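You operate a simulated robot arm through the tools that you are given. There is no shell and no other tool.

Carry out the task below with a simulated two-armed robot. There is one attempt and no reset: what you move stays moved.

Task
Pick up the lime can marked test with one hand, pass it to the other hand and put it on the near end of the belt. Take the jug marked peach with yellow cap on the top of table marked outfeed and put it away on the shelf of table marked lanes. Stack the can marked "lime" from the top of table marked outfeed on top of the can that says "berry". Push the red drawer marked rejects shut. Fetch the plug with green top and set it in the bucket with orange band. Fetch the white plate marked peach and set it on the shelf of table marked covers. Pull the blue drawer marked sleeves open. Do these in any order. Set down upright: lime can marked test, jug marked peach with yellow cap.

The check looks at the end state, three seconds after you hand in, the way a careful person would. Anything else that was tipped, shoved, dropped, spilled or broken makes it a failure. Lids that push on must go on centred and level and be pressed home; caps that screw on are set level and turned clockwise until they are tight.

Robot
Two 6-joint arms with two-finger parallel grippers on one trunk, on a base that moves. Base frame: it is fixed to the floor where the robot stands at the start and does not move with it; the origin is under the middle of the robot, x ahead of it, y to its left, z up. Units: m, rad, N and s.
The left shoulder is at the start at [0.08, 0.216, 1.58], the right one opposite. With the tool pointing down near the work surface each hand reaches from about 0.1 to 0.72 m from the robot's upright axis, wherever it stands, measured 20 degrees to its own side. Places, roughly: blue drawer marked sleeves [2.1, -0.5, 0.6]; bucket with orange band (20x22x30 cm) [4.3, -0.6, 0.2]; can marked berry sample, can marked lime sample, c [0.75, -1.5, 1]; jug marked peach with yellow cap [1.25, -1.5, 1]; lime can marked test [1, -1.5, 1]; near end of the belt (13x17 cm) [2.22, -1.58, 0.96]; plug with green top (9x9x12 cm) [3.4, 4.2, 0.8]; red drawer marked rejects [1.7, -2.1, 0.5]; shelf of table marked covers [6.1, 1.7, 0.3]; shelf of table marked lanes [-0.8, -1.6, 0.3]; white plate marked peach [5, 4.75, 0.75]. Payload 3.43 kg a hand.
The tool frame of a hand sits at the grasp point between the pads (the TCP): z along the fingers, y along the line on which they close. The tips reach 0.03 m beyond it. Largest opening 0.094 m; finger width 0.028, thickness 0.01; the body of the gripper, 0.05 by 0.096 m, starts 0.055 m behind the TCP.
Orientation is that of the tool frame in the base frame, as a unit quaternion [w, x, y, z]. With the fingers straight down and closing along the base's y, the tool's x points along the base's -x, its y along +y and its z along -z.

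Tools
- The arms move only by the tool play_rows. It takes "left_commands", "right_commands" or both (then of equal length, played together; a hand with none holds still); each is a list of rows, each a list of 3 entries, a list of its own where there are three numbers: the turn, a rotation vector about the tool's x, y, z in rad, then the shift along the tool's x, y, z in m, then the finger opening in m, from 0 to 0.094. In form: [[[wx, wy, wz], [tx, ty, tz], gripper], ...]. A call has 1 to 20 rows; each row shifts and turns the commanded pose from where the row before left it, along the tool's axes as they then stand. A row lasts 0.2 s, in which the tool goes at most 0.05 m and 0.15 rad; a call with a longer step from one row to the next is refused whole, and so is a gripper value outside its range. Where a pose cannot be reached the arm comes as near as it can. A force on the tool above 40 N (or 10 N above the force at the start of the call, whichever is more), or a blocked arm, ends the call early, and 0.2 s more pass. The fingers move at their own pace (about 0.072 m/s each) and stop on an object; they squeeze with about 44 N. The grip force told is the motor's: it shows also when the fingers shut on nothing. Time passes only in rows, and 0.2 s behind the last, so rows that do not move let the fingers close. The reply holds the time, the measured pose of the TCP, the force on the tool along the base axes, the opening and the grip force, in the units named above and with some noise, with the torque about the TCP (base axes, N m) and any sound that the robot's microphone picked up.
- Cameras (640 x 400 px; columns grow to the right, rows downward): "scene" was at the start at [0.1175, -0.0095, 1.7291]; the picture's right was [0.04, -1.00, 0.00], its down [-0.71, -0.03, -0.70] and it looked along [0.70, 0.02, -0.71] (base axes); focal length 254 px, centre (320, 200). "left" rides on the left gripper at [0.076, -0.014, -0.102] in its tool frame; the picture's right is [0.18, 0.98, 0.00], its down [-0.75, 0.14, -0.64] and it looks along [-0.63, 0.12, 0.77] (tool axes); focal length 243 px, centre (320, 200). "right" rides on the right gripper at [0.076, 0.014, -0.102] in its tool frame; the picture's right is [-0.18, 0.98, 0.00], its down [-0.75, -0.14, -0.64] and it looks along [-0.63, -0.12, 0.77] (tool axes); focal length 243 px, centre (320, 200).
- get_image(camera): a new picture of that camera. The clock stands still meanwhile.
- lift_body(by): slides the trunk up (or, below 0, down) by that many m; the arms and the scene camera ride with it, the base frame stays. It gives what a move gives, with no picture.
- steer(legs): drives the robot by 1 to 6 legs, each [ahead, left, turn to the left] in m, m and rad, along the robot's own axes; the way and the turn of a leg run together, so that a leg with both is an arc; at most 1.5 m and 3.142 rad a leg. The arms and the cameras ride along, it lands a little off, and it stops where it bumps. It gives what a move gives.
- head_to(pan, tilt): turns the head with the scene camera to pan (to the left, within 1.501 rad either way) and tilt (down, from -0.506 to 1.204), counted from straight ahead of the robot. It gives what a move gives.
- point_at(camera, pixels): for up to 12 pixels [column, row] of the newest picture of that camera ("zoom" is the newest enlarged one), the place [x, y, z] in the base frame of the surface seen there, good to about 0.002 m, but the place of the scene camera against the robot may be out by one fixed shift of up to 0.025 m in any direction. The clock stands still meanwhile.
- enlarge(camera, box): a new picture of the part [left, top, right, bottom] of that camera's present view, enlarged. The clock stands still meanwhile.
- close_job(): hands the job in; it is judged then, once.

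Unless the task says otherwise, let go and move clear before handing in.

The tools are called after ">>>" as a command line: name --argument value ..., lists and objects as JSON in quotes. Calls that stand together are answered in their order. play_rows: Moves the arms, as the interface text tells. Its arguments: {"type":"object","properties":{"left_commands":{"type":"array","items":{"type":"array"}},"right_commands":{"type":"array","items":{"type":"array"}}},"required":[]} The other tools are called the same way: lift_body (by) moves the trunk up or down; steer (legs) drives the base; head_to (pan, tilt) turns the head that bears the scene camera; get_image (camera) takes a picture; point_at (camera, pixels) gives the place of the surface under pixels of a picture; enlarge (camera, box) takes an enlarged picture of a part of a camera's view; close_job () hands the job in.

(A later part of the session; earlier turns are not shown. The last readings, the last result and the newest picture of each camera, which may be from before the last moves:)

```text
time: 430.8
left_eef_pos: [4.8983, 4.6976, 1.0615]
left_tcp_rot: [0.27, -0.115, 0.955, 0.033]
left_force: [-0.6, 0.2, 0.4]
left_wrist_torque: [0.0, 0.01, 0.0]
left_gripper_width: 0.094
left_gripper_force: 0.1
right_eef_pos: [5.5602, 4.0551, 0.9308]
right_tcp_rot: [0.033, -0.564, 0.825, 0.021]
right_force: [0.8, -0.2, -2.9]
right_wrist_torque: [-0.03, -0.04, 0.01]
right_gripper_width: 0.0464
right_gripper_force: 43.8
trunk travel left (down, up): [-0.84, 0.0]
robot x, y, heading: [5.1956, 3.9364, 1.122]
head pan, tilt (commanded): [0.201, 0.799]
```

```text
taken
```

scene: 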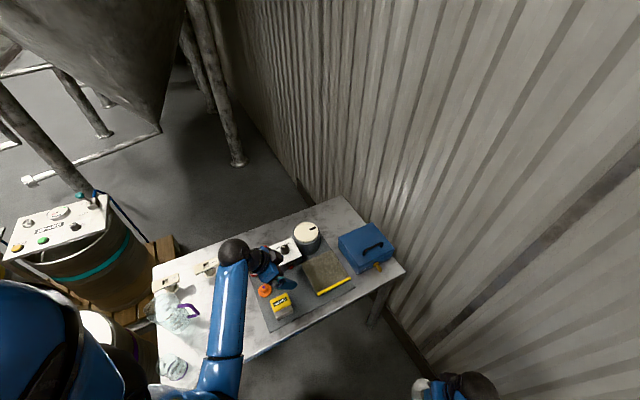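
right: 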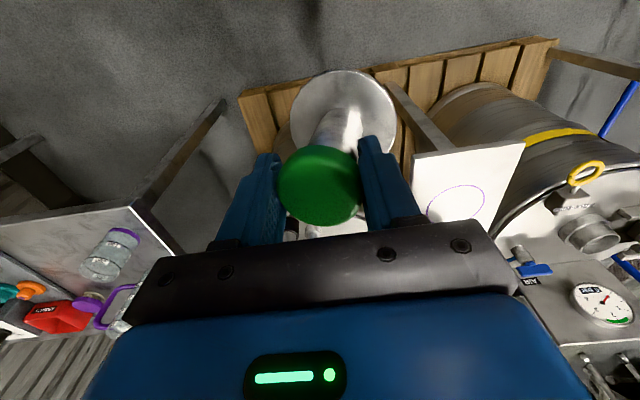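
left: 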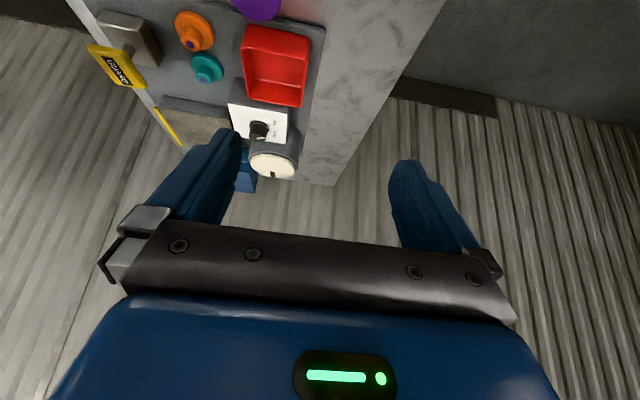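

Directly above the plate centre. Lower the trunk 0.15 and check.

>>> lift_body --by -0.15

>>> get_image --camera "left"

>>> head_to --pan 0.6 --tilt 0.7

>>> get_image --camera "scene"

```text
time: 432.5
left_eef_pos: [4.8979, 4.6992, 0.9107]
left_tcp_rot: [0.271, -0.115, 0.955, 0.032]
left_force: [0.1, -1.2, -0.8]
left_wrist_torque: [-0.02, -0.03, -0.01]
left_gripper_width: 0.094
left_gripper_force: 0.0
right_eef_pos: [5.5598, 4.0564, 0.7809]
right_tcp_rot: [0.032, -0.564, 0.825, 0.021]
right_force: [-0.4, -0.6, -4.3]
right_wrist_torque: [-0.01, -0.03, 0.02]
right_gripper_width: 0.0462
right_gripper_force: 44.1
trunk travel left (down, up): [-0.69, 0.15]
robot x, y, heading: [5.1982, 3.9365, 1.118]
head pan, tilt (commanded): [0.201, 0.799]
```

```text
taken
```

left: 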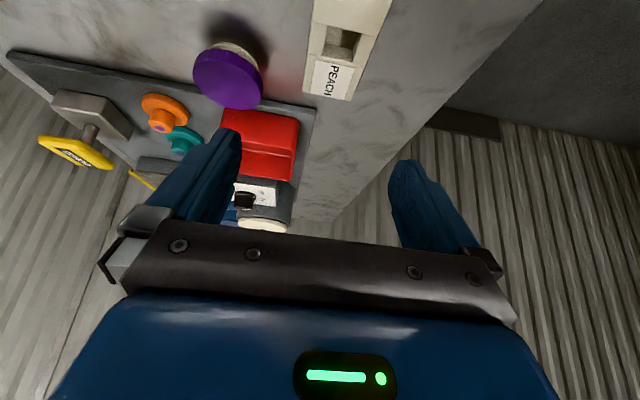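

```text
time: 433.4
left_eef_pos: [4.9, 4.6968, 0.9109]
left_tcp_rot: [0.27, -0.115, 0.955, 0.033]
left_force: [-0.6, -0.8, -0.5]
left_wrist_torque: [-0.03, 0.0, 0.0]
left_gripper_width: 0.0941
left_gripper_force: 0.1
right_eef_pos: [5.5609, 4.0564, 0.7811]
right_tcp_rot: [0.032, -0.564, 0.825, 0.021]
right_force: [-1.0, 0.0, -2.6]
right_wrist_torque: [-0.09, 0.0, 0.03]
right_gripper_width: 0.0462
right_gripper_force: 44.1
trunk travel left (down, up): [-0.69, 0.15]
robot x, y, heading: [5.1977, 3.9382, 1.119]
head pan, tilt (commanded): [0.6, 0.7]
```

```text
taken
```

scene: 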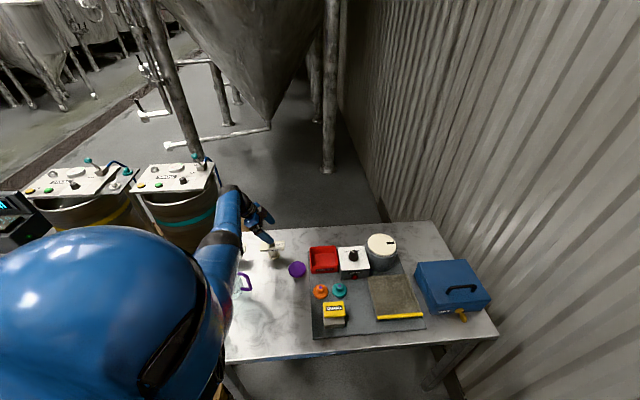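

>>> point_at --camera "left" --pixels '[[305, 93], [350, 98], [316, 10], [385, 12], [340, 60], [330, 80], [360, 20]]'

```text
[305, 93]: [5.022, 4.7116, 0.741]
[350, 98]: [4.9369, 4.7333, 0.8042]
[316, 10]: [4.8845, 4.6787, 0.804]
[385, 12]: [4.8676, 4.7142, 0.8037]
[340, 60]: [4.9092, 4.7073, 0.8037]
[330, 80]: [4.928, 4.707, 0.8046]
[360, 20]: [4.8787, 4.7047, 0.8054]
```

Plate is centred between the fingers within 3 mm. Lower the final 0.105 m and close.

>>> lift_body --by -0.105

>>> get_image --camera "left"

```text
time: 434.7
left_eef_pos: [4.8983, 4.6969, 0.8057]
left_tcp_rot: [0.27, -0.115, 0.955, 0.033]
left_force: [0.1, 0.0, 0.8]
left_wrist_torque: [-0.03, 0.03, 0.0]
left_gripper_width: 0.0938
left_gripper_force: 0.0
right_eef_pos: [5.5611, 4.0551, 0.6758]
right_tcp_rot: [0.032, -0.564, 0.825, 0.022]
right_force: [-0.9, 0.3, -4.0]
right_wrist_torque: [-0.05, -0.04, 0.0]
right_gripper_width: 0.0458
right_gripper_force: 44.6
trunk travel left (down, up): [-0.585, 0.255]
robot x, y, heading: [5.1958, 3.9407, 1.116]
head pan, tilt (commanded): [0.6, 0.7]
```

```text
taken
```

left: 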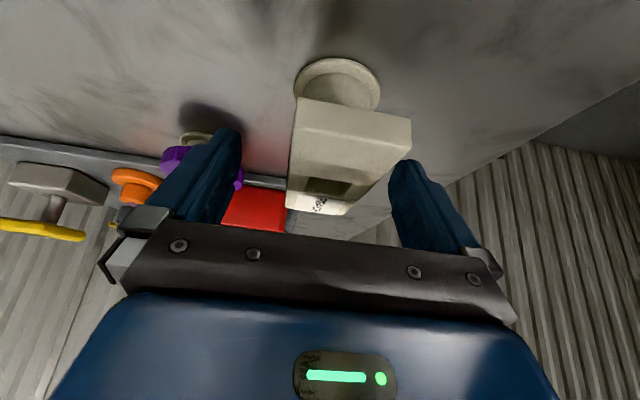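

>>> play_rows --left_commands '[[[0, 0, 0], [0, 0.004, 0], 0.094], [[0, 0, 0], [0, 0, 0], 0.07], [[0, 0, 0], [0, 0, 0], 0.045], [[0, 0, 0], [0, 0, 0], 0.02], [[0, 0, 0], [0, 0, 0], 0.01], [[0, 0, 0], [0, 0, 0], 0.01]]'

>>> get_image --camera "left"

```text
time: 436.1
left_eef_pos: [4.8978, 4.7019, 0.8049]
left_tcp_rot: [0.27, -0.114, 0.955, 0.032]
left_force: [-0.8, 1.1, 0.3]
left_wrist_torque: [-0.01, -0.02, -0.03]
left_gripper_width: 0.0471
left_gripper_force: 44.1
right_eef_pos: [5.5606, 4.0565, 0.6772]
right_tcp_rot: [0.032, -0.564, 0.825, 0.021]
right_force: [0.4, 0.6, -3.2]
right_wrist_torque: [-0.04, -0.08, -0.02]
right_gripper_width: 0.0463
right_gripper_force: 44.6
trunk travel left (down, up): [-0.585, 0.255]
robot x, y, heading: [5.2015, 3.9395, 1.114]
head pan, tilt (commanded): [0.6, 0.7]
```

```text
taken
```

left: 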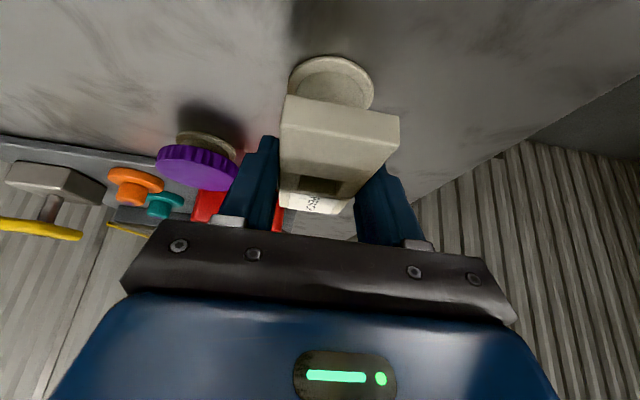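

Gripped (0.047 m). Raise the trunk and check.

>>> lift_body --by 0.25

>>> get_image --camera "left"

>>> get_image --camera "scene"

```text
time: 438.7
left_eef_pos: [4.8975, 4.7015, 1.0568]
left_tcp_rot: [0.271, -0.115, 0.955, 0.032]
left_force: [0.2, -0.1, -1.3]
left_wrist_torque: [-0.05, 0.02, 0.01]
left_gripper_width: 0.047
left_gripper_force: 44.2
right_eef_pos: [5.5612, 4.0563, 0.9256]
right_tcp_rot: [0.032, -0.564, 0.825, 0.021]
right_force: [-0.3, 1.2, -3.5]
right_wrist_torque: [-0.07, -0.05, -0.02]
right_gripper_width: 0.0464
right_gripper_force: 44.1
trunk travel left (down, up): [-0.835, 0.005]
robot x, y, heading: [5.1989, 3.9418, 1.117]
head pan, tilt (commanded): [0.6, 0.7]
```

```text
taken
```

left: 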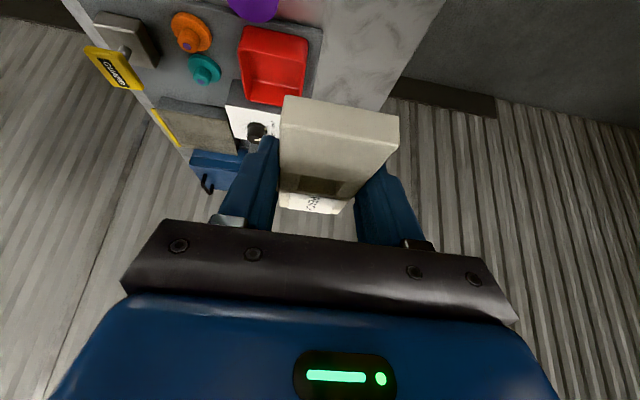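

```text
taken
```

scene: 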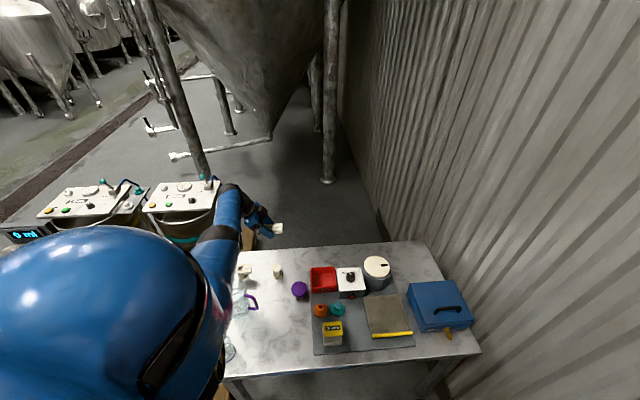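

The plate came off its stand (stand remains at (277,271)) and is held level by the left hand. Bring the left hand in close to the robot and turn it to face forward.

>>> play_rows --left_commands '[[[0, 0, 0], [-0.0196, -0.0368, 0.0223], 0.01], [[0, 0, 0], [-0.0196, -0.0368, 0.0223], 0.01], [[0, 0, 0], [-0.0196, -0.0368, 0.0223], 0.01], [[0, 0, 0], [-0.0196, -0.0368, 0.0223], 0.01], [[0, 0, 0], [-0.0196, -0.0368, 0.0223], 0.01], [[0, 0, 0], [-0.0196, -0.0368, 0.0223], 0.01], [[0, 0, 0], [-0.0196, -0.0368, 0.0223], 0.01], [[0, 0, 0], [-0.0196, -0.0368, 0.0223], 0.01], [[0, 0, 0], [-0.0196, -0.0368, 0.0223], 0.01], [[0, 0, 0], [-0.0196, -0.0368, 0.0223], 0.01], [[-0.077, 0, -0.1248], [0, 0, 0], 0.01], [[-0.077, 0, -0.1248], [0, 0, 0], 0.01], [[-0.077, 0, -0.1248], [0, 0, 0], 0.01], [[-0.077, 0, -0.1248], [0, 0, 0], 0.01], [[-0.077, 0, -0.1248], [0, 0, 0], 0.01], [[-0.077, 0, -0.1248], [0, 0, 0], 0.01], [[0, 0, 0], [0, 0, 0], 0.01]]'

>>> get_image --camera "left"

>>> enlarge --camera "scene" --box '[200, 220, 420, 370]'

```text
time: 442.3
left_eef_pos: [5.2617, 4.4128, 0.9685]
left_tcp_rot: [0.231, -0.512, 0.815, 0.146]
left_force: [-0.3, -0.5, -0.4]
left_wrist_torque: [0.0, -0.02, -0.02]
left_gripper_width: 0.0469
left_gripper_force: 44.0
right_eef_pos: [5.5608, 4.0559, 0.9247]
right_tcp_rot: [0.032, -0.565, 0.824, 0.02]
right_force: [0.5, 0.1, -3.5]
right_wrist_torque: [-0.02, -0.02, 0.01]
right_gripper_width: 0.0462
right_gripper_force: 44.3
trunk travel left (down, up): [-0.835, 0.005]
robot x, y, heading: [5.198, 3.9379, 1.121]
head pan, tilt (commanded): [0.6, 0.7]
```

```text
taken
```

left: 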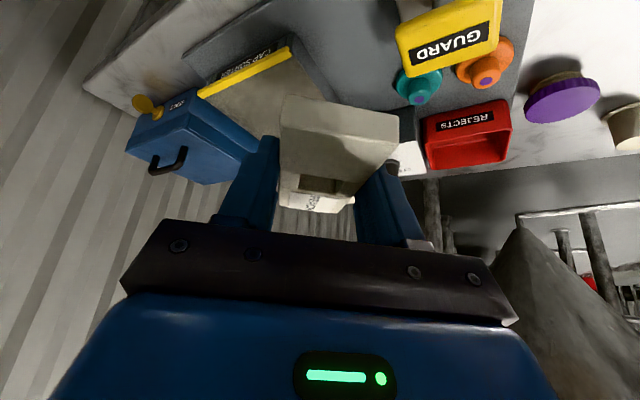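

```text
2.67 times, centred on (310, 295) of scene
```

zoom: 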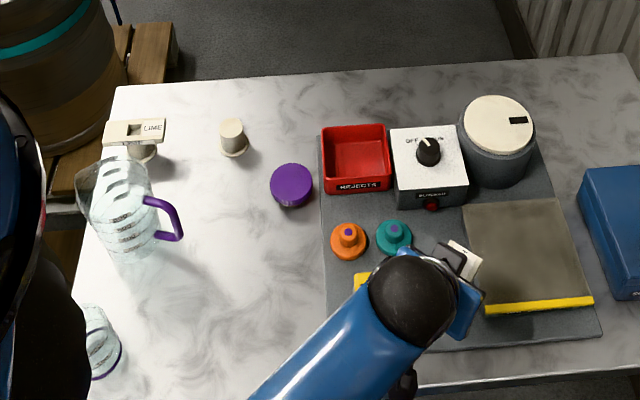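

Everything else on the table is undisturbed. Back out toward the open floor without turning (arms trailing).

>>> steer --legs '[[-0.63, 0.41, 0], [-0.43, 0.22, 0]]'

>>> head_to --pan 1.3 --tilt 0.6

>>> get_image --camera "scene"

```text
time: 448.9
left_eef_pos: [4.2301, 3.7391, 0.9678]
left_tcp_rot: [0.229, -0.512, 0.815, 0.145]
left_force: [-0.4, -0.4, -0.4]
left_wrist_torque: [-0.03, 0.02, -0.04]
left_gripper_width: 0.047
left_gripper_force: 43.9
right_eef_pos: [4.5308, 3.3834, 0.9254]
right_tcp_rot: [0.032, -0.565, 0.824, 0.021]
right_force: [-0.2, 0.2, -3.4]
right_wrist_torque: [-0.05, -0.02, -0.01]
right_gripper_width: 0.0459
right_gripper_force: 43.7
trunk travel left (down, up): [-0.835, 0.005]
robot x, y, heading: [4.1659, 3.2669, 1.122]
head pan, tilt (commanded): [0.6, 0.7]
```

```text
time: 449.9
left_eef_pos: [4.2291, 3.7374, 0.9683]
left_tcp_rot: [0.231, -0.512, 0.815, 0.145]
left_force: [0.3, 0.2, -0.9]
left_wrist_torque: [-0.02, -0.04, 0.01]
left_gripper_width: 0.047
left_gripper_force: 43.8
right_eef_pos: [4.5292, 3.3823, 0.9261]
right_tcp_rot: [0.034, -0.565, 0.824, 0.021]
right_force: [0.0, 0.2, -3.0]
right_wrist_torque: [-0.08, 0.0, 0.0]
right_gripper_width: 0.0459
right_gripper_force: 43.4
trunk travel left (down, up): [-0.835, 0.005]
robot x, y, heading: [4.1652, 3.2676, 1.117]
head pan, tilt (commanded): [1.3, 0.6]
```

```text
taken
```

scene: 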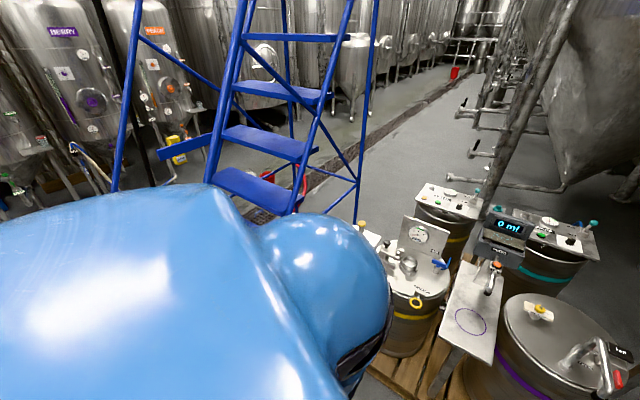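

>>> steer --legs '[[-0.45, 0.2, 0], [-0.6, 0.42, 0], [-0.5, 0.4, 0]]'

>>> steer --legs '[[0, 0, 2.2]]'

>>> head_to --pan 0.0 --tilt 0.6

>>> get_image --camera "scene"

```text
time: 459.6
left_eef_pos: [2.6437, 2.7799, 0.968]
left_tcp_rot: [0.23, -0.515, 0.813, 0.146]
left_force: [0.6, 0.0, 0.4]
left_wrist_torque: [0.0, 0.05, 0.0]
left_gripper_width: 0.047
left_gripper_force: 43.9
right_eef_pos: [2.9493, 2.428, 0.925]
right_tcp_rot: [0.031, -0.569, 0.821, 0.022]
right_force: [-0.2, -0.4, -2.3]
right_wrist_torque: [-0.06, -0.01, -0.01]
right_gripper_width: 0.0459
right_gripper_force: 43.6
trunk travel left (down, up): [-0.835, 0.005]
robot x, y, heading: [2.586, 2.3091, 1.127]
head pan, tilt (commanded): [1.3, 0.6]
```

```text
time: 465.2
left_eef_pos: [2.1706, 2.0701, 0.9684]
left_tcp_rot: [0.028, 0.957, 0.097, -0.271]
left_force: [0.1, 0.0, -0.5]
left_wrist_torque: [0.01, 0.02, 0.03]
left_gripper_width: 0.0471
left_gripper_force: 43.6
right_eef_pos: [2.2711, 2.523, 0.9257]
right_tcp_rot: [0.005, 0.989, 0.141, -0.039]
right_force: [-0.2, 0.3, -3.0]
right_wrist_torque: [0.03, -0.06, -0.05]
right_gripper_width: 0.0459
right_gripper_force: 44.0
trunk travel left (down, up): [-0.835, 0.005]
robot x, y, heading: [2.5855, 2.3075, -2.944]
head pan, tilt (commanded): [1.3, 0.6]
```

```text
time: 466.7
left_eef_pos: [2.1692, 2.0694, 0.9681]
left_tcp_rot: [0.027, 0.957, 0.097, -0.271]
left_force: [-0.6, 0.3, -0.4]
left_wrist_torque: [0.0, 0.01, -0.03]
left_gripper_width: 0.0468
left_gripper_force: 44.0
right_eef_pos: [2.2715, 2.5242, 0.9253]
right_tcp_rot: [0.005, 0.989, 0.142, -0.04]
right_force: [-0.3, -0.8, -3.5]
right_wrist_torque: [0.03, -0.03, 0.0]
right_gripper_width: 0.0462
right_gripper_force: 44.1
trunk travel left (down, up): [-0.835, 0.005]
robot x, y, heading: [2.5823, 2.3064, -2.94]
head pan, tilt (commanded): [0.0, 0.6]
```

```text
taken
```

scene: 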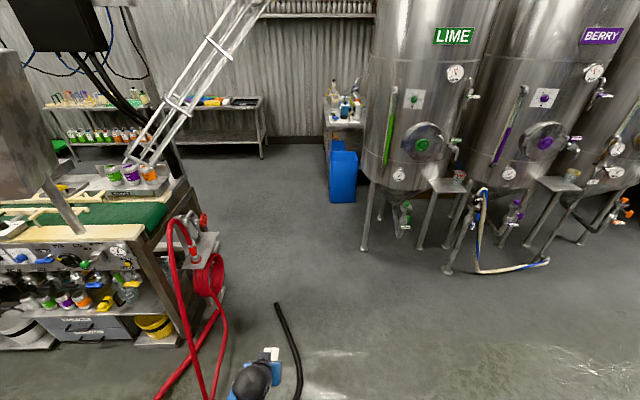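

Retrace the path west across the hoses and then south.

>>> steer --legs '[[0.75, -0.23, 0], [0.48, 0.045, 0], [0.45, 0.18, 0]]'

>>> steer --legs '[[0, 0, 0.81], [0.9, 0, 0], [0.85, 0, 0]]'

>>> get_image --camera "scene"

```text
time: 475.8
left_eef_pos: [0.531, 1.767, 0.9703]
left_tcp_rot: [0.026, 0.958, 0.088, -0.272]
left_force: [0.1, 0.3, -0.3]
left_wrist_torque: [-0.02, -0.01, -0.01]
left_gripper_width: 0.047
left_gripper_force: 43.5
right_eef_pos: [0.6397, 2.2187, 0.9255]
right_tcp_rot: [0.006, 0.99, 0.132, -0.04]
right_force: [-0.1, -0.3, -4.2]
right_wrist_torque: [0.06, -0.01, 0.01]
right_gripper_width: 0.0458
right_gripper_force: 44.0
trunk travel left (down, up): [-0.835, 0.005]
robot x, y, heading: [0.9499, 1.9941, -2.958]
head pan, tilt (commanded): [0.0, 0.6]
```

```text
time: 486.8
left_eef_pos: [-0.13, 0.0679, 0.9693]
left_tcp_rot: [0.13, 0.847, 0.457, -0.24]
left_force: [-0.5, 0.8, -0.3]
left_wrist_torque: [0.0, 0.02, -0.01]
left_gripper_width: 0.0469
left_gripper_force: 43.7
right_eef_pos: [-0.3832, 0.4587, 0.9269]
right_tcp_rot: [0.02, 0.858, 0.511, -0.034]
right_force: [0.0, 0.2, -3.2]
right_wrist_torque: [0.03, 0.01, 0.02]
right_gripper_width: 0.0457
right_gripper_force: 44.0
trunk travel left (down, up): [-0.835, 0.005]
robot x, y, heading: [-0.0059, 0.5283, -2.151]
head pan, tilt (commanded): [0.0, 0.6]
```

```text
taken
```

scene: 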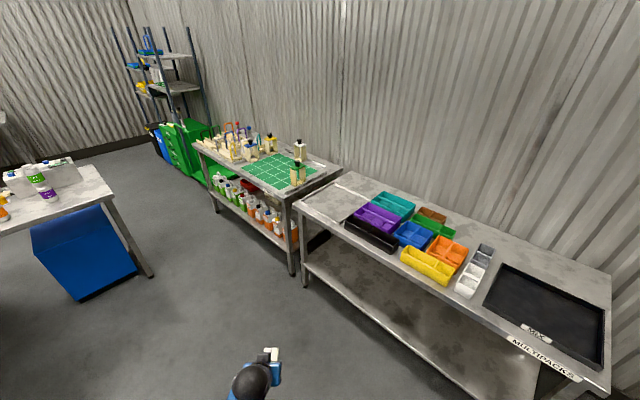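

>>> steer --legs '[[0, 0, 0.811], [0.6, -0.3, 0], [0.48, -0.25, 0]]'

>>> get_image --camera "scene"

```text
time: 495.3
left_eef_pos: [-0.0498, -1.0539, 0.9696]
left_tcp_rot: [0.214, 0.598, 0.753, -0.17]
left_force: [-0.9, -0.4, -0.6]
left_wrist_torque: [0.0, 0.0, 0.0]
left_gripper_width: 0.0471
left_gripper_force: 44.2
right_eef_pos: [-0.5057, -0.9648, 0.9262]
right_tcp_rot: [0.031, 0.591, 0.806, -0.024]
right_force: [-0.8, 0.5, -3.4]
right_wrist_torque: [0.04, 0.03, 0.0]
right_gripper_width: 0.0458
right_gripper_force: 44.3
trunk travel left (down, up): [-0.835, 0.005]
robot x, y, heading: [-0.2995, -0.6463, -1.343]
head pan, tilt (commanded): [0.0, 0.6]
```

```text
taken
```

scene: 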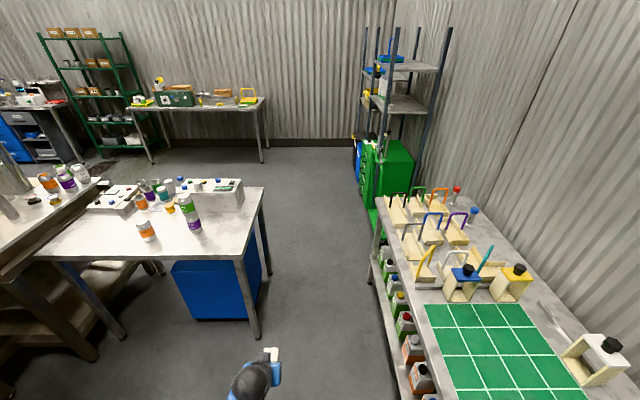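

Bring the right hand 6 cm inward for corridor clearance, then drive through.

>>> play_rows --right_commands '[[[0, 0, 0], [-0.035, 0, -0.01], 0.015], [[0, 0, 0], [-0.02, 0.03, 0], 0.015], [[0, 0, 0], [0, 0.035, 0], 0.015], [[0, 0, 0], [0, 0, 0], 0.015]]'

>>> steer --legs '[[1.1, 0.02, 0]]'

```text
time: 496.3
left_eef_pos: [-0.0506, -1.0573, 0.9684]
left_tcp_rot: [0.214, 0.6, 0.752, -0.169]
left_force: [-0.4, -0.2, -0.3]
left_wrist_torque: [-0.01, 0.03, -0.02]
left_gripper_width: 0.0468
left_gripper_force: 44.6
right_eef_pos: [-0.428, -0.9998, 0.9396]
right_tcp_rot: [0.029, 0.59, 0.807, -0.023]
right_force: [-0.4, -0.3, -3.9]
right_wrist_torque: [0.03, 0.02, 0.0]
right_gripper_width: 0.0458
right_gripper_force: 44.1
trunk travel left (down, up): [-0.835, 0.005]
robot x, y, heading: [-0.2994, -0.6519, -1.345]
head pan, tilt (commanded): [0.0, 0.6]
```

```text
time: 502.0
left_eef_pos: [0.2079, -2.1443, 0.9684]
left_tcp_rot: [0.212, 0.604, 0.749, -0.171]
left_force: [0.2, -0.9, 0.1]
left_wrist_torque: [-0.03, -0.01, 0.01]
left_gripper_width: 0.0471
left_gripper_force: 44.1
right_eef_pos: [-0.1702, -2.0837, 0.9398]
right_tcp_rot: [0.031, 0.594, 0.803, -0.024]
right_force: [-0.5, 0.8, -2.7]
right_wrist_torque: [-0.01, 0.03, 0.0]
right_gripper_width: 0.0457
right_gripper_force: 43.9
trunk travel left (down, up): [-0.835, 0.005]
robot x, y, heading: [-0.0348, -1.7327, -1.352]
head pan, tilt (commanded): [0.0, 0.6]
```

>>> steer --legs '[[1.1, 0, 0], [0, 0, 1.34], [1.4, 0, 0]]'

>>> steer --legs '[[1.4, 0, 0], [1.4, 0, 0]]'

```text
time: 517.5
left_eef_pos: [2.0639, -2.7901, 0.9691]
left_tcp_rot: [0.272, 0.03, 0.962, -0.008]
left_force: [-0.7, 0.4, -1.1]
left_wrist_torque: [0.01, -0.01, -0.02]
left_gripper_width: 0.047
left_gripper_force: 44.4
right_eef_pos: [1.8995, -3.1358, 0.9389]
right_tcp_rot: [0.038, -0.008, 0.999, -0.001]
right_force: [-0.9, -0.7, -2.6]
right_wrist_torque: [-0.02, 0.01, -0.01]
right_gripper_width: 0.0458
right_gripper_force: 44.1
trunk travel left (down, up): [-0.835, 0.005]
robot x, y, heading: [1.6016, -2.913, -0.062]
head pan, tilt (commanded): [0.0, 0.6]
```

```text
time: 530.8
left_eef_pos: [4.8685, -2.9319, 0.9769]
left_tcp_rot: [0.28, 0.075, 0.957, -0.021]
left_force: [1.2, -2.4, -0.3]
left_wrist_torque: [0.13, 0.02, 0.1]
left_gripper_width: 0.0471
left_gripper_force: 43.8
right_eef_pos: [4.6731, -3.2557, 0.9458]
right_tcp_rot: [0.047, 0.034, 0.998, 0.009]
right_force: [-3.1, -1.0, -4.5]
right_wrist_torque: [-0.12, -0.09, 0.03]
right_gripper_width: 0.0468
right_gripper_force: 44.3
trunk travel left (down, up): [-0.835, 0.005]
robot x, y, heading: [4.4108, -3.0092, -0.161]
head pan, tilt (commanded): [0.0, 0.6]
stopped in leg 2: the force on the tool passed its limit at 61 N (the readings are from after the stop); the commanded pose is now the measured one
```

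Something was touched. Look around before moving.

>>> get_image --camera "right"

>>> head_to --pan -0.6 --tilt 0.8

>>> get_image --camera "scene"

>>> get_image --camera "left"

```text
taken
```

right: 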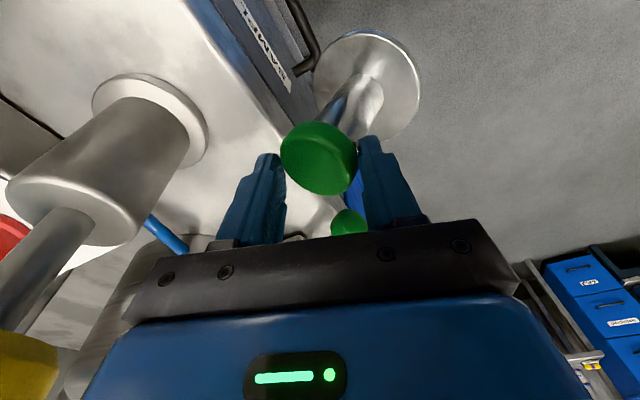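

```text
time: 531.8
left_eef_pos: [4.8862, -2.9281, 0.9708]
left_tcp_rot: [0.274, 0.071, 0.959, -0.02]
left_force: [0.3, -0.5, -0.8]
left_wrist_torque: [-0.02, -0.01, 0.02]
left_gripper_width: 0.047
left_gripper_force: 44.3
right_eef_pos: [4.6964, -3.2536, 0.9431]
right_tcp_rot: [0.045, 0.028, 0.999, 0.01]
right_force: [0.7, 0.4, -3.2]
right_wrist_torque: [-0.12, -0.01, 0.01]
right_gripper_width: 0.0466
right_gripper_force: 43.9
trunk travel left (down, up): [-0.835, 0.005]
robot x, y, heading: [4.4215, -3.0123, -0.145]
head pan, tilt (commanded): [-0.6, 0.799]
```

```text
taken
```

scene: 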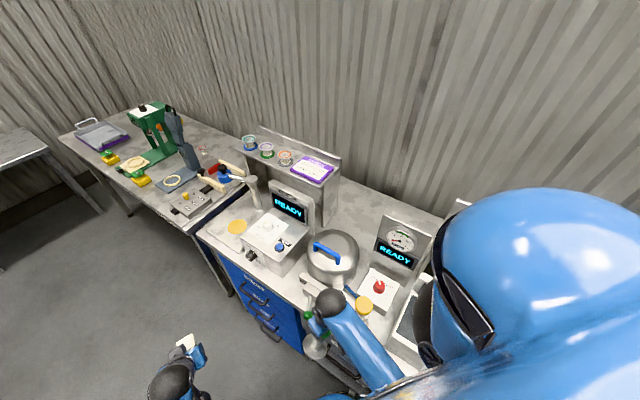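

```text
taken
```

left: 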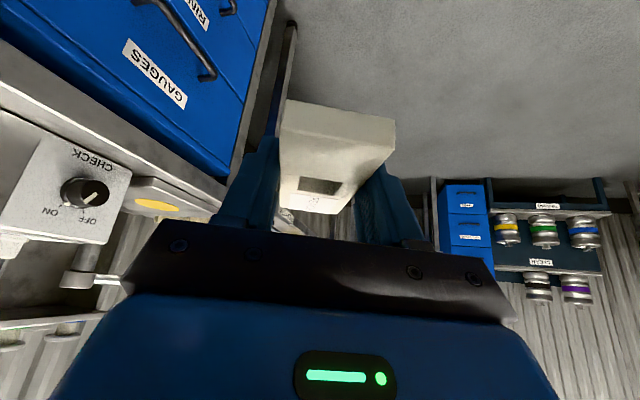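

>>> enlarge --camera "scene" --box '[220, 200, 460, 400]'

>>> enlarge --camera "right" --box '[120, 0, 480, 260]'

>>> point_at --camera "right" --pixels '[[347, 222], [300, 200], [365, 80], [255, 60], [150, 110], [230, 180], [305, 20], [180, 240], [320, 160]]'

```text
2.00 times, centred on (340, 300) of scene
```

zoom: 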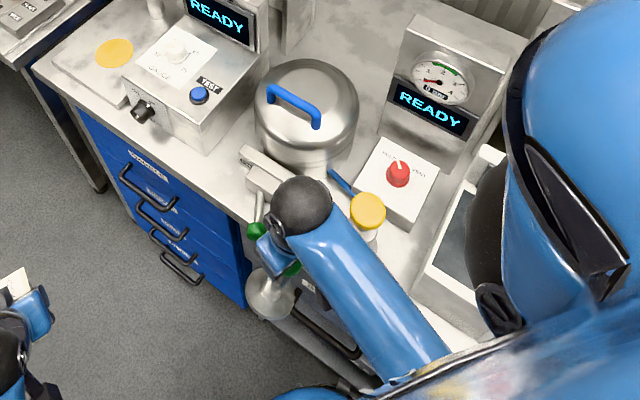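

```text
1.54 times, centred on (300, 130) of right
```

zoom: 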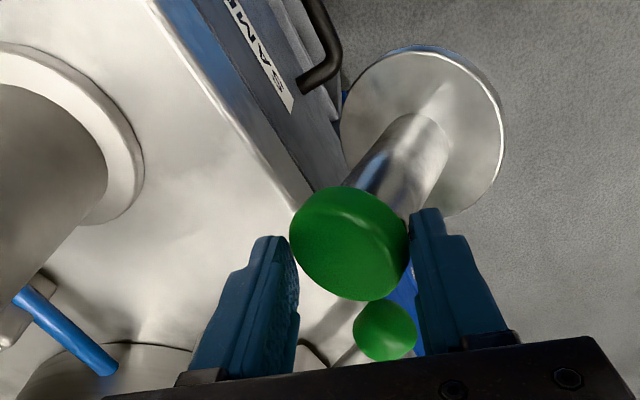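

```text
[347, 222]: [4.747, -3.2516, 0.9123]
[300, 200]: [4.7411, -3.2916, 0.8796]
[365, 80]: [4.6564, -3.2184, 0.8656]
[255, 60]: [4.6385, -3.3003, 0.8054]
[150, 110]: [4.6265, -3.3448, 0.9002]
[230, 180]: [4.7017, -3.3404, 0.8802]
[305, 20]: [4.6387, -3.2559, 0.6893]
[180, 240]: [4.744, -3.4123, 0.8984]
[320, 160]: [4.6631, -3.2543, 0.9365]
```

The plug met a small lever with a green knob on this bench. Measure fixed objects to judge whether the lever was displaced compared with the earlier picture.

>>> point_at --camera "scene" --pixels '[[364, 303], [379, 287], [325, 248], [309, 316], [315, 345], [297, 298], [303, 280], [380, 240], [399, 260]]'

```text
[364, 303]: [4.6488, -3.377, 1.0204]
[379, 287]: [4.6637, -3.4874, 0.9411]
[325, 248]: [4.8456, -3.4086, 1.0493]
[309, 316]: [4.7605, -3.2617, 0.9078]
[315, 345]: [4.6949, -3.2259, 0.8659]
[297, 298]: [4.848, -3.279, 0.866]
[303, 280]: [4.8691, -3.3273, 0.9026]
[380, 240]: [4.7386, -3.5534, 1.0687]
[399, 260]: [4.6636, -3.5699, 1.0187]
```

By comparison with the earlier picture the lever seems within ~2 cm of its old place. Back off west and move north before continuing.

>>> steer --legs '[[-0.12, 0, 0], [0, 0.4, 0.14]]'

>>> get_image --camera "scene"

>>> get_image --camera "right"

```text
time: 535.1
left_eef_pos: [4.7767, -2.4454, 0.9727]
left_tcp_rot: [0.276, 0.004, 0.961, 0.001]
left_force: [-0.4, 0.0, -1.3]
left_wrist_torque: [0.02, 0.02, 0.01]
left_gripper_width: 0.0467
left_gripper_force: 44.2
right_eef_pos: [4.634, -2.7949, 0.9443]
right_tcp_rot: [0.045, -0.041, 0.998, 0.013]
right_force: [0.1, -0.5, -3.9]
right_wrist_torque: [-0.09, -0.01, -0.04]
right_gripper_width: 0.0468
right_gripper_force: 44.0
trunk travel left (down, up): [-0.835, 0.005]
robot x, y, heading: [4.3309, -2.59, -0.01]
head pan, tilt (commanded): [-0.6, 0.799]
```

```text
taken
```

scene: 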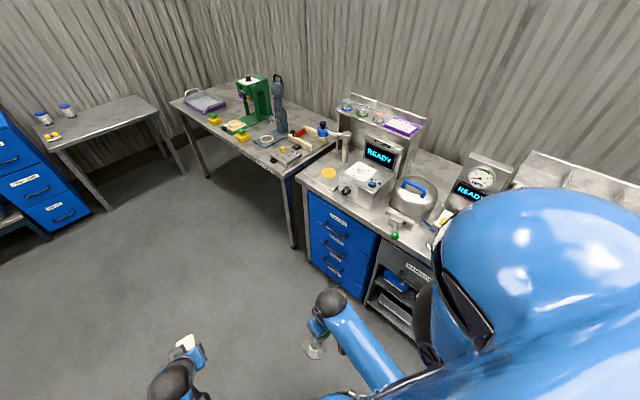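

```text
taken
```

right: 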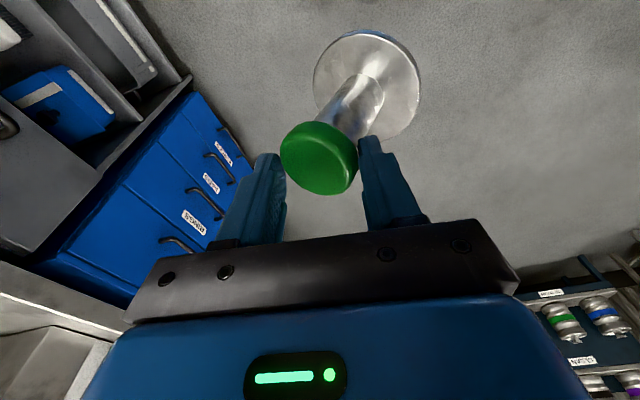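

>>> enlarge --camera "scene" --box '[330, 150, 450, 260]'

>>> point_at --camera "scene" --pixels '[[395, 235], [397, 225], [408, 218], [395, 215], [440, 225]]'

```text
3.64 times, centred on (390, 205) of scene
```

zoom: 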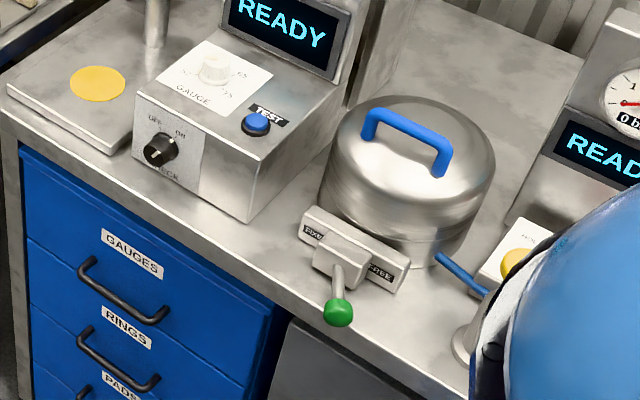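

```text
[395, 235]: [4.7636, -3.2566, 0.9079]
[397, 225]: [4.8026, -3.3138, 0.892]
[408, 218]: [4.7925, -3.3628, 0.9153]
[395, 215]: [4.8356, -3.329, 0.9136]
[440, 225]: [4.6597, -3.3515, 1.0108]
```

>>> enlarge --camera "scene" --box '[375, 200, 425, 245]'

```text
8.89 times, centred on (400, 222) of scene
```

zoom: 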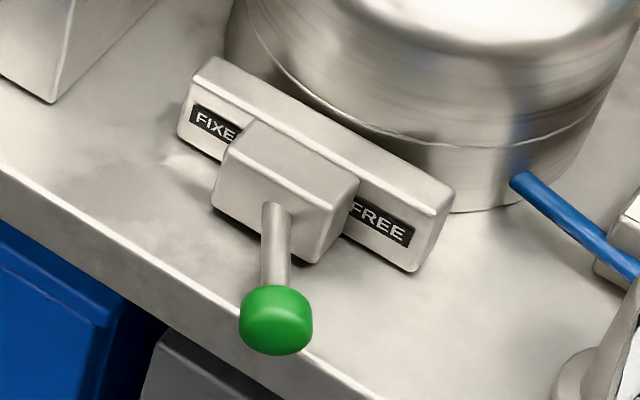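

It's a sliding lever between FIXED and FREE. Measure rail and block to gauge its position.

>>> point_at --camera "zoom" --pixels '[[205, 72], [440, 190], [297, 150], [240, 135], [350, 185], [275, 320], [278, 215], [185, 100], [455, 215]]'

```text
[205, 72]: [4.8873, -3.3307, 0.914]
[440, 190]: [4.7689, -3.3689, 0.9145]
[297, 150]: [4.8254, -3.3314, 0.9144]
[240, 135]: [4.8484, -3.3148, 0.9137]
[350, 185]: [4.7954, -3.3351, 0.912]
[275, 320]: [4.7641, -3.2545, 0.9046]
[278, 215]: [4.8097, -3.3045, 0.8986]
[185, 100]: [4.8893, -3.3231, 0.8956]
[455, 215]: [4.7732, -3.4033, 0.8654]
```

The lever block is exactly mid-rail; it doesn't appear displaced. Continue east, staying well north of the bench, then north up the corridor.

>>> steer --legs '[[1.2, 0.17, 0], [0, 0, 1.57]]'

>>> head_to --pan 0.0 --tilt 0.5

>>> get_image --camera "scene"

```text
time: 545.1
left_eef_pos: [5.3876, -1.9648, 0.9713]
left_tcp_rot: [-0.195, 0.682, -0.677, -0.197]
left_force: [0.5, -0.3, -0.7]
left_wrist_torque: [0.02, -0.01, 0.01]
left_gripper_width: 0.0471
left_gripper_force: 43.9
right_eef_pos: [5.7392, -2.0999, 0.9446]
right_tcp_rot: [-0.024, 0.74, -0.671, -0.041]
right_force: [0.0, -0.6, -4.1]
right_wrist_torque: [0.03, -0.12, 0.03]
right_gripper_width: 0.0469
right_gripper_force: 44.1
trunk travel left (down, up): [-0.835, 0.005]
robot x, y, heading: [5.5399, -2.4082, 1.576]
head pan, tilt (commanded): [-0.6, 0.799]
```

```text
time: 546.1
left_eef_pos: [5.3882, -1.9639, 0.9722]
left_tcp_rot: [-0.195, 0.681, -0.678, -0.196]
left_force: [-0.1, 0.1, 0.5]
left_wrist_torque: [-0.02, 0.01, 0.03]
left_gripper_width: 0.047
left_gripper_force: 44.1
right_eef_pos: [5.7394, -2.1005, 0.9452]
right_tcp_rot: [-0.023, 0.74, -0.671, -0.041]
right_force: [0.2, 0.1, -2.4]
right_wrist_torque: [0.0, -0.13, 0.0]
right_gripper_width: 0.0465
right_gripper_force: 44.0
trunk travel left (down, up): [-0.835, 0.005]
robot x, y, heading: [5.5439, -2.4106, 1.582]
head pan, tilt (commanded): [0.0, 0.499]
```

```text
taken
```

scene: 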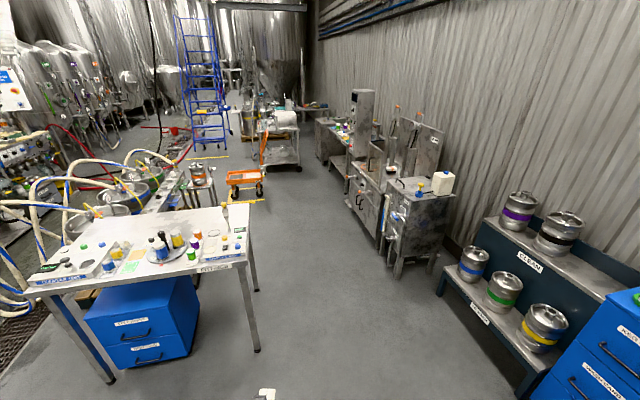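

>>> steer --legs '[[1.4, 0.0, 0], [0.95, 0.1, 0]]'

>>> steer --legs '[[0, 0, 1.9]]'

>>> head_to --pan 0.1 --tilt 0.7

>>> get_image --camera "scene"

```text
time: 557.8
left_eef_pos: [5.204, 0.3906, 0.9731]
left_tcp_rot: [-0.192, 0.695, -0.664, -0.2]
left_force: [0.0, -0.3, -0.4]
left_wrist_torque: [0.01, -0.01, 0.0]
left_gripper_width: 0.0471
left_gripper_force: 43.4
right_eef_pos: [5.5602, 0.2672, 0.9451]
right_tcp_rot: [-0.023, 0.752, -0.657, -0.042]
right_force: [0.3, -0.9, -4.2]
right_wrist_torque: [0.0, -0.09, -0.02]
right_gripper_width: 0.0465
right_gripper_force: 43.6
trunk travel left (down, up): [-0.835, 0.005]
robot x, y, heading: [5.3744, -0.0459, 1.615]
head pan, tilt (commanded): [0.0, 0.499]
```

```text
time: 562.7
left_eef_pos: [5.0065, -0.3382, 0.9721]
left_tcp_rot: [0.048, 0.946, 0.167, -0.273]
left_force: [-0.1, 0.3, -0.7]
left_wrist_torque: [0.02, -0.01, 0.04]
left_gripper_width: 0.0466
left_gripper_force: 44.2
right_eef_pos: [5.0169, 0.0387, 0.944]
right_tcp_rot: [0.019, 0.975, 0.216, -0.042]
right_force: [0.7, 0.2, -3.9]
right_wrist_torque: [0.12, 0.06, -0.01]
right_gripper_width: 0.0469
right_gripper_force: 44.2
trunk travel left (down, up): [-0.835, 0.005]
robot x, y, heading: [5.3723, -0.0452, -2.79]
head pan, tilt (commanded): [0.0, 0.499]
```

```text
time: 563.4
left_eef_pos: [5.0061, -0.3392, 0.9718]
left_tcp_rot: [0.049, 0.946, 0.168, -0.273]
left_force: [-0.4, 0.3, 0.4]
left_wrist_torque: [-0.02, 0.0, -0.01]
left_gripper_width: 0.0468
left_gripper_force: 44.1
right_eef_pos: [5.0174, 0.039, 0.9439]
right_tcp_rot: [0.02, 0.975, 0.217, -0.041]
right_force: [-0.5, 0.5, -3.4]
right_wrist_torque: [0.15, 0.05, 0.01]
right_gripper_width: 0.0463
right_gripper_force: 44.0
trunk travel left (down, up): [-0.835, 0.005]
robot x, y, heading: [5.3734, -0.0457, -2.795]
head pan, tilt (commanded): [0.099, 0.7]
```

```text
taken
```

scene: 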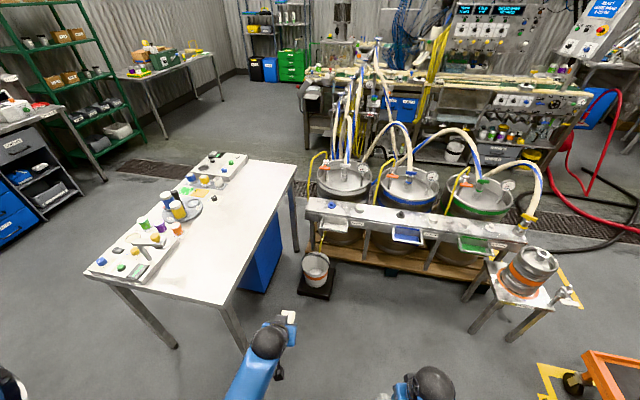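

The bucket is at (316,270). Measure it.

>>> enlarge --camera "scene" --box '[260, 210, 380, 310]'

>>> point_at --camera "scene" --pixels '[[316, 262], [303, 258], [329, 258], [316, 252], [316, 285], [300, 290], [335, 290], [315, 272], [275, 250], [293, 180], [245, 310], [310, 235]]'

```text
4.00 times, centred on (320, 260) of scene
```

zoom: 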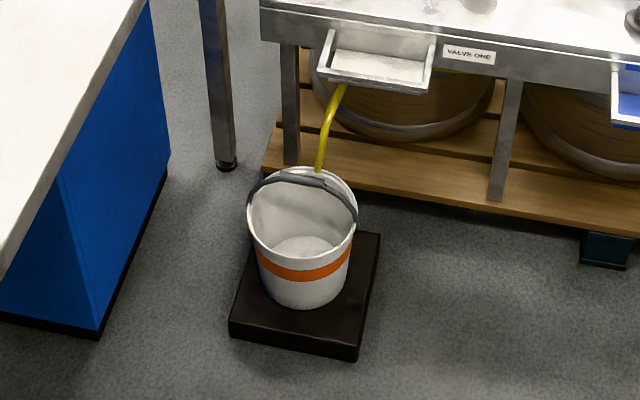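

```text
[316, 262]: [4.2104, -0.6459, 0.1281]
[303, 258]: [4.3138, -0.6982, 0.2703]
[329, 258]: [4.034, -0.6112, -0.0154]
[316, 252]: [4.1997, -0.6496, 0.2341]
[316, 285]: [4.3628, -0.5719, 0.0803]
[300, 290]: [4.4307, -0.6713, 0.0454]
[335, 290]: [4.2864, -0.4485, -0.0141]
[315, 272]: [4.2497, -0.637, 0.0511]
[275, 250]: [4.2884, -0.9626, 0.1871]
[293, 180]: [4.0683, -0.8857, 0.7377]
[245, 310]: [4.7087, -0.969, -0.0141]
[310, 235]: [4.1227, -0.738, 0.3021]
```

>>> point_at --camera "zoom" --pixels '[[251, 225], [356, 222], [300, 258], [330, 252], [275, 175], [320, 172], [300, 182], [357, 205], [300, 240], [320, 165], [340, 90], [300, 300]]'

```text
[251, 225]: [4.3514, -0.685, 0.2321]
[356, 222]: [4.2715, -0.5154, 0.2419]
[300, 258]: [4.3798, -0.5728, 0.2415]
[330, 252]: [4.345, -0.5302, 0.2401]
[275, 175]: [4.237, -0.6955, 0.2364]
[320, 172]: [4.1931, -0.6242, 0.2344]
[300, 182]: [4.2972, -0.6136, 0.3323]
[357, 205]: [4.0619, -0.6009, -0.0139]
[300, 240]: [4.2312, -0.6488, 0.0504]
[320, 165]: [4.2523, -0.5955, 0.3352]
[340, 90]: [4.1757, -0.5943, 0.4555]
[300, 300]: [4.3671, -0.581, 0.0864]
```

Bucket rim is z≈0.254 with its bail standing over the middle; I'll do the plate first so the left hand is free. Turn toward the covers table and strafe north along it.

>>> steer --legs '[[0, 0, 3.03], [0, 0.7, 0], [0.1, 0.55, 0]]'

>>> head_to --pan 0.2 --tilt 0.7

>>> get_image --camera "scene"

```text
time: 577.0
left_eef_pos: [5.6305, 1.426, 0.9743]
left_tcp_rot: [0.275, -0.092, 0.957, 0.028]
left_force: [0.6, 0.4, -0.6]
left_wrist_torque: [0.01, -0.01, 0.03]
left_gripper_width: 0.0469
left_gripper_force: 43.9
right_eef_pos: [5.5621, 1.0539, 0.9436]
right_tcp_rot: [0.044, -0.141, 0.989, 0.018]
right_force: [-0.3, 0.4, -3.8]
right_wrist_torque: [-0.12, -0.04, -0.01]
right_gripper_width: 0.0467
right_gripper_force: 44.2
trunk travel left (down, up): [-0.835, 0.005]
robot x, y, heading: [5.2217, 1.1951, 0.194]
head pan, tilt (commanded): [0.099, 0.7]
```

```text
time: 577.7
left_eef_pos: [5.6307, 1.4247, 0.9716]
left_tcp_rot: [0.276, -0.092, 0.956, 0.027]
left_force: [-0.1, -0.7, 0.4]
left_wrist_torque: [-0.02, 0.04, -0.01]
left_gripper_width: 0.0471
left_gripper_force: 43.3
right_eef_pos: [5.5613, 1.0547, 0.9431]
right_tcp_rot: [0.044, -0.14, 0.989, 0.016]
right_force: [-0.7, -0.8, -3.7]
right_wrist_torque: [-0.08, -0.03, -0.01]
right_gripper_width: 0.0467
right_gripper_force: 43.9
trunk travel left (down, up): [-0.835, 0.005]
robot x, y, heading: [5.224, 1.1968, 0.195]
head pan, tilt (commanded): [0.201, 0.7]
```

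```text
taken
```

scene: 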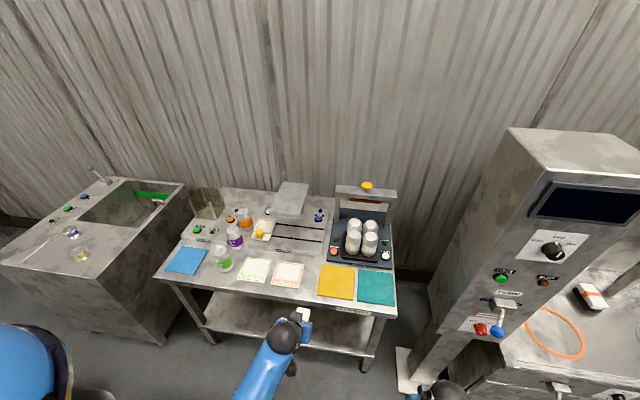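

The covers table is ahead with a shelf beneath. Check its label and measure the shelf.

>>> enlarge --camera "scene" --box '[150, 240, 420, 390]'

>>> point_at --camera "scene" --pixels '[[158, 278], [397, 313], [350, 310], [230, 320], [340, 335], [370, 350], [200, 330], [250, 335], [225, 300], [372, 368], [420, 390], [290, 265]]'

```text
2.37 times, centred on (285, 315) of scene
```

zoom: 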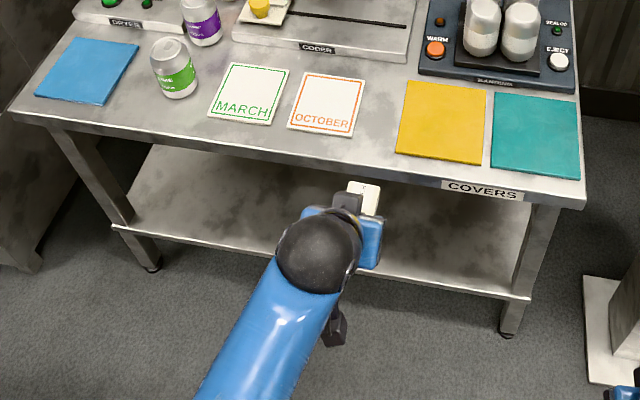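

```text
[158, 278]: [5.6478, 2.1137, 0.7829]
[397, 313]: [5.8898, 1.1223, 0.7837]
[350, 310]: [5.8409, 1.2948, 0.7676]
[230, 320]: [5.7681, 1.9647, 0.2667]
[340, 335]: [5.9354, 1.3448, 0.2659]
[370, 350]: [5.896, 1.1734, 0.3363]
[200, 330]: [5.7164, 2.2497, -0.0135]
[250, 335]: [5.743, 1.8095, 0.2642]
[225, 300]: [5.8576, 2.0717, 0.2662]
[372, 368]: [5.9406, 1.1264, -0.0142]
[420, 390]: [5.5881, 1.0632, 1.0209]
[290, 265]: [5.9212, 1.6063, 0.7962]
```

"COVERS" confirmed; the shelf is empty at z≈0.28. Adjust the right hand slightly, square up, and lower the trunk.

>>> play_rows --right_commands '[[[0, 0, 0], [-0.03, 0, -0.03], 0.015], [[0, 0, 0], [-0.03, 0, -0.03], 0.015], [[0, 0, 0], [0, 0, 0], 0.015]]'

>>> steer --legs '[[0, 0.1, 0.045]]'

>>> lift_body --by -0.4

>>> lift_body --by -0.2

>>> get_image --camera "scene"

>>> get_image --camera "left"

```text
time: 578.5
left_eef_pos: [5.6306, 1.4257, 0.972]
left_tcp_rot: [0.275, -0.091, 0.957, 0.026]
left_force: [-0.4, -0.5, -0.6]
left_wrist_torque: [-0.02, 0.05, -0.03]
left_gripper_width: 0.0467
left_gripper_force: 44.6
right_eef_pos: [5.6143, 1.0705, 1.0081]
right_tcp_rot: [0.043, -0.14, 0.989, 0.017]
right_force: [-0.9, 0.0, -3.1]
right_wrist_torque: [-0.13, -0.02, 0.0]
right_gripper_width: 0.0466
right_gripper_force: 44.0
trunk travel left (down, up): [-0.835, 0.005]
robot x, y, heading: [5.2203, 1.1933, 0.192]
head pan, tilt (commanded): [0.201, 0.7]
```

```text
time: 579.7
left_eef_pos: [5.6009, 1.5342, 0.9739]
left_tcp_rot: [0.274, -0.112, 0.954, 0.036]
left_force: [0.3, -0.9, 0.2]
left_wrist_torque: [0.05, 0.01, 0.06]
left_gripper_width: 0.047
left_gripper_force: 44.3
right_eef_pos: [5.601, 1.1779, 1.0066]
right_tcp_rot: [0.042, -0.162, 0.986, 0.021]
right_force: [0.4, -1.8, -3.5]
right_wrist_torque: [-0.08, 0.0, 0.01]
right_gripper_width: 0.0467
right_gripper_force: 44.2
trunk travel left (down, up): [-0.835, 0.005]
robot x, y, heading: [5.2035, 1.2876, 0.236]
head pan, tilt (commanded): [0.201, 0.7]
```

```text
time: 583.5
left_eef_pos: [5.5986, 1.539, 0.5725]
left_tcp_rot: [0.275, -0.114, 0.954, 0.033]
left_force: [-0.2, -0.8, -0.6]
left_wrist_torque: [0.03, 0.02, -0.01]
left_gripper_width: 0.0468
left_gripper_force: 43.6
right_eef_pos: [5.5981, 1.1842, 0.6076]
right_tcp_rot: [0.042, -0.162, 0.986, 0.018]
right_force: [0.3, 1.2, -3.4]
right_wrist_torque: [-0.11, -0.04, 0.01]
right_gripper_width: 0.0467
right_gripper_force: 44.5
trunk travel left (down, up): [-0.435, 0.405]
robot x, y, heading: [5.204, 1.2876, 0.231]
head pan, tilt (commanded): [0.201, 0.7]
```

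```text
time: 585.7
left_eef_pos: [5.5991, 1.5406, 0.3724]
left_tcp_rot: [0.275, -0.113, 0.954, 0.033]
left_force: [0.0, -0.8, -0.3]
left_wrist_torque: [-0.02, 0.0, -0.01]
left_gripper_width: 0.0468
left_gripper_force: 44.1
right_eef_pos: [5.5987, 1.1838, 0.4076]
right_tcp_rot: [0.045, -0.162, 0.986, 0.017]
right_force: [-0.4, 0.7, -2.7]
right_wrist_torque: [-0.1, -0.02, -0.04]
right_gripper_width: 0.0469
right_gripper_force: 44.0
trunk travel left (down, up): [-0.235, 0.605]
robot x, y, heading: [5.2028, 1.2879, 0.235]
head pan, tilt (commanded): [0.201, 0.7]
```

```text
taken
```

scene: 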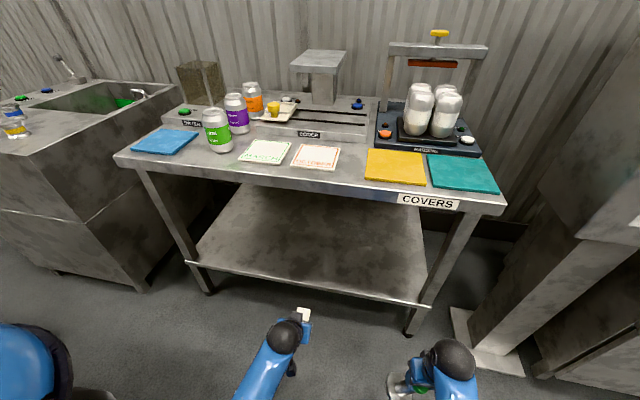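

```text
taken
```

left: 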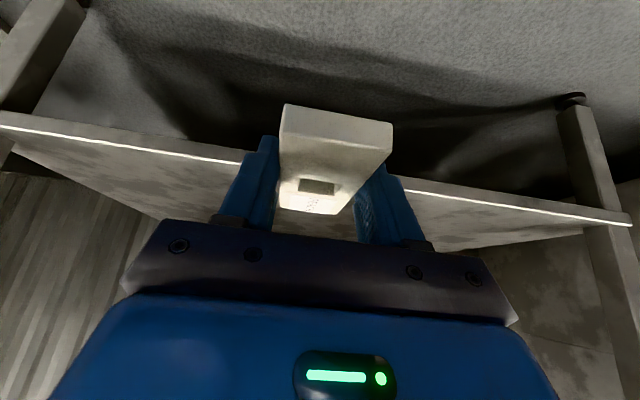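

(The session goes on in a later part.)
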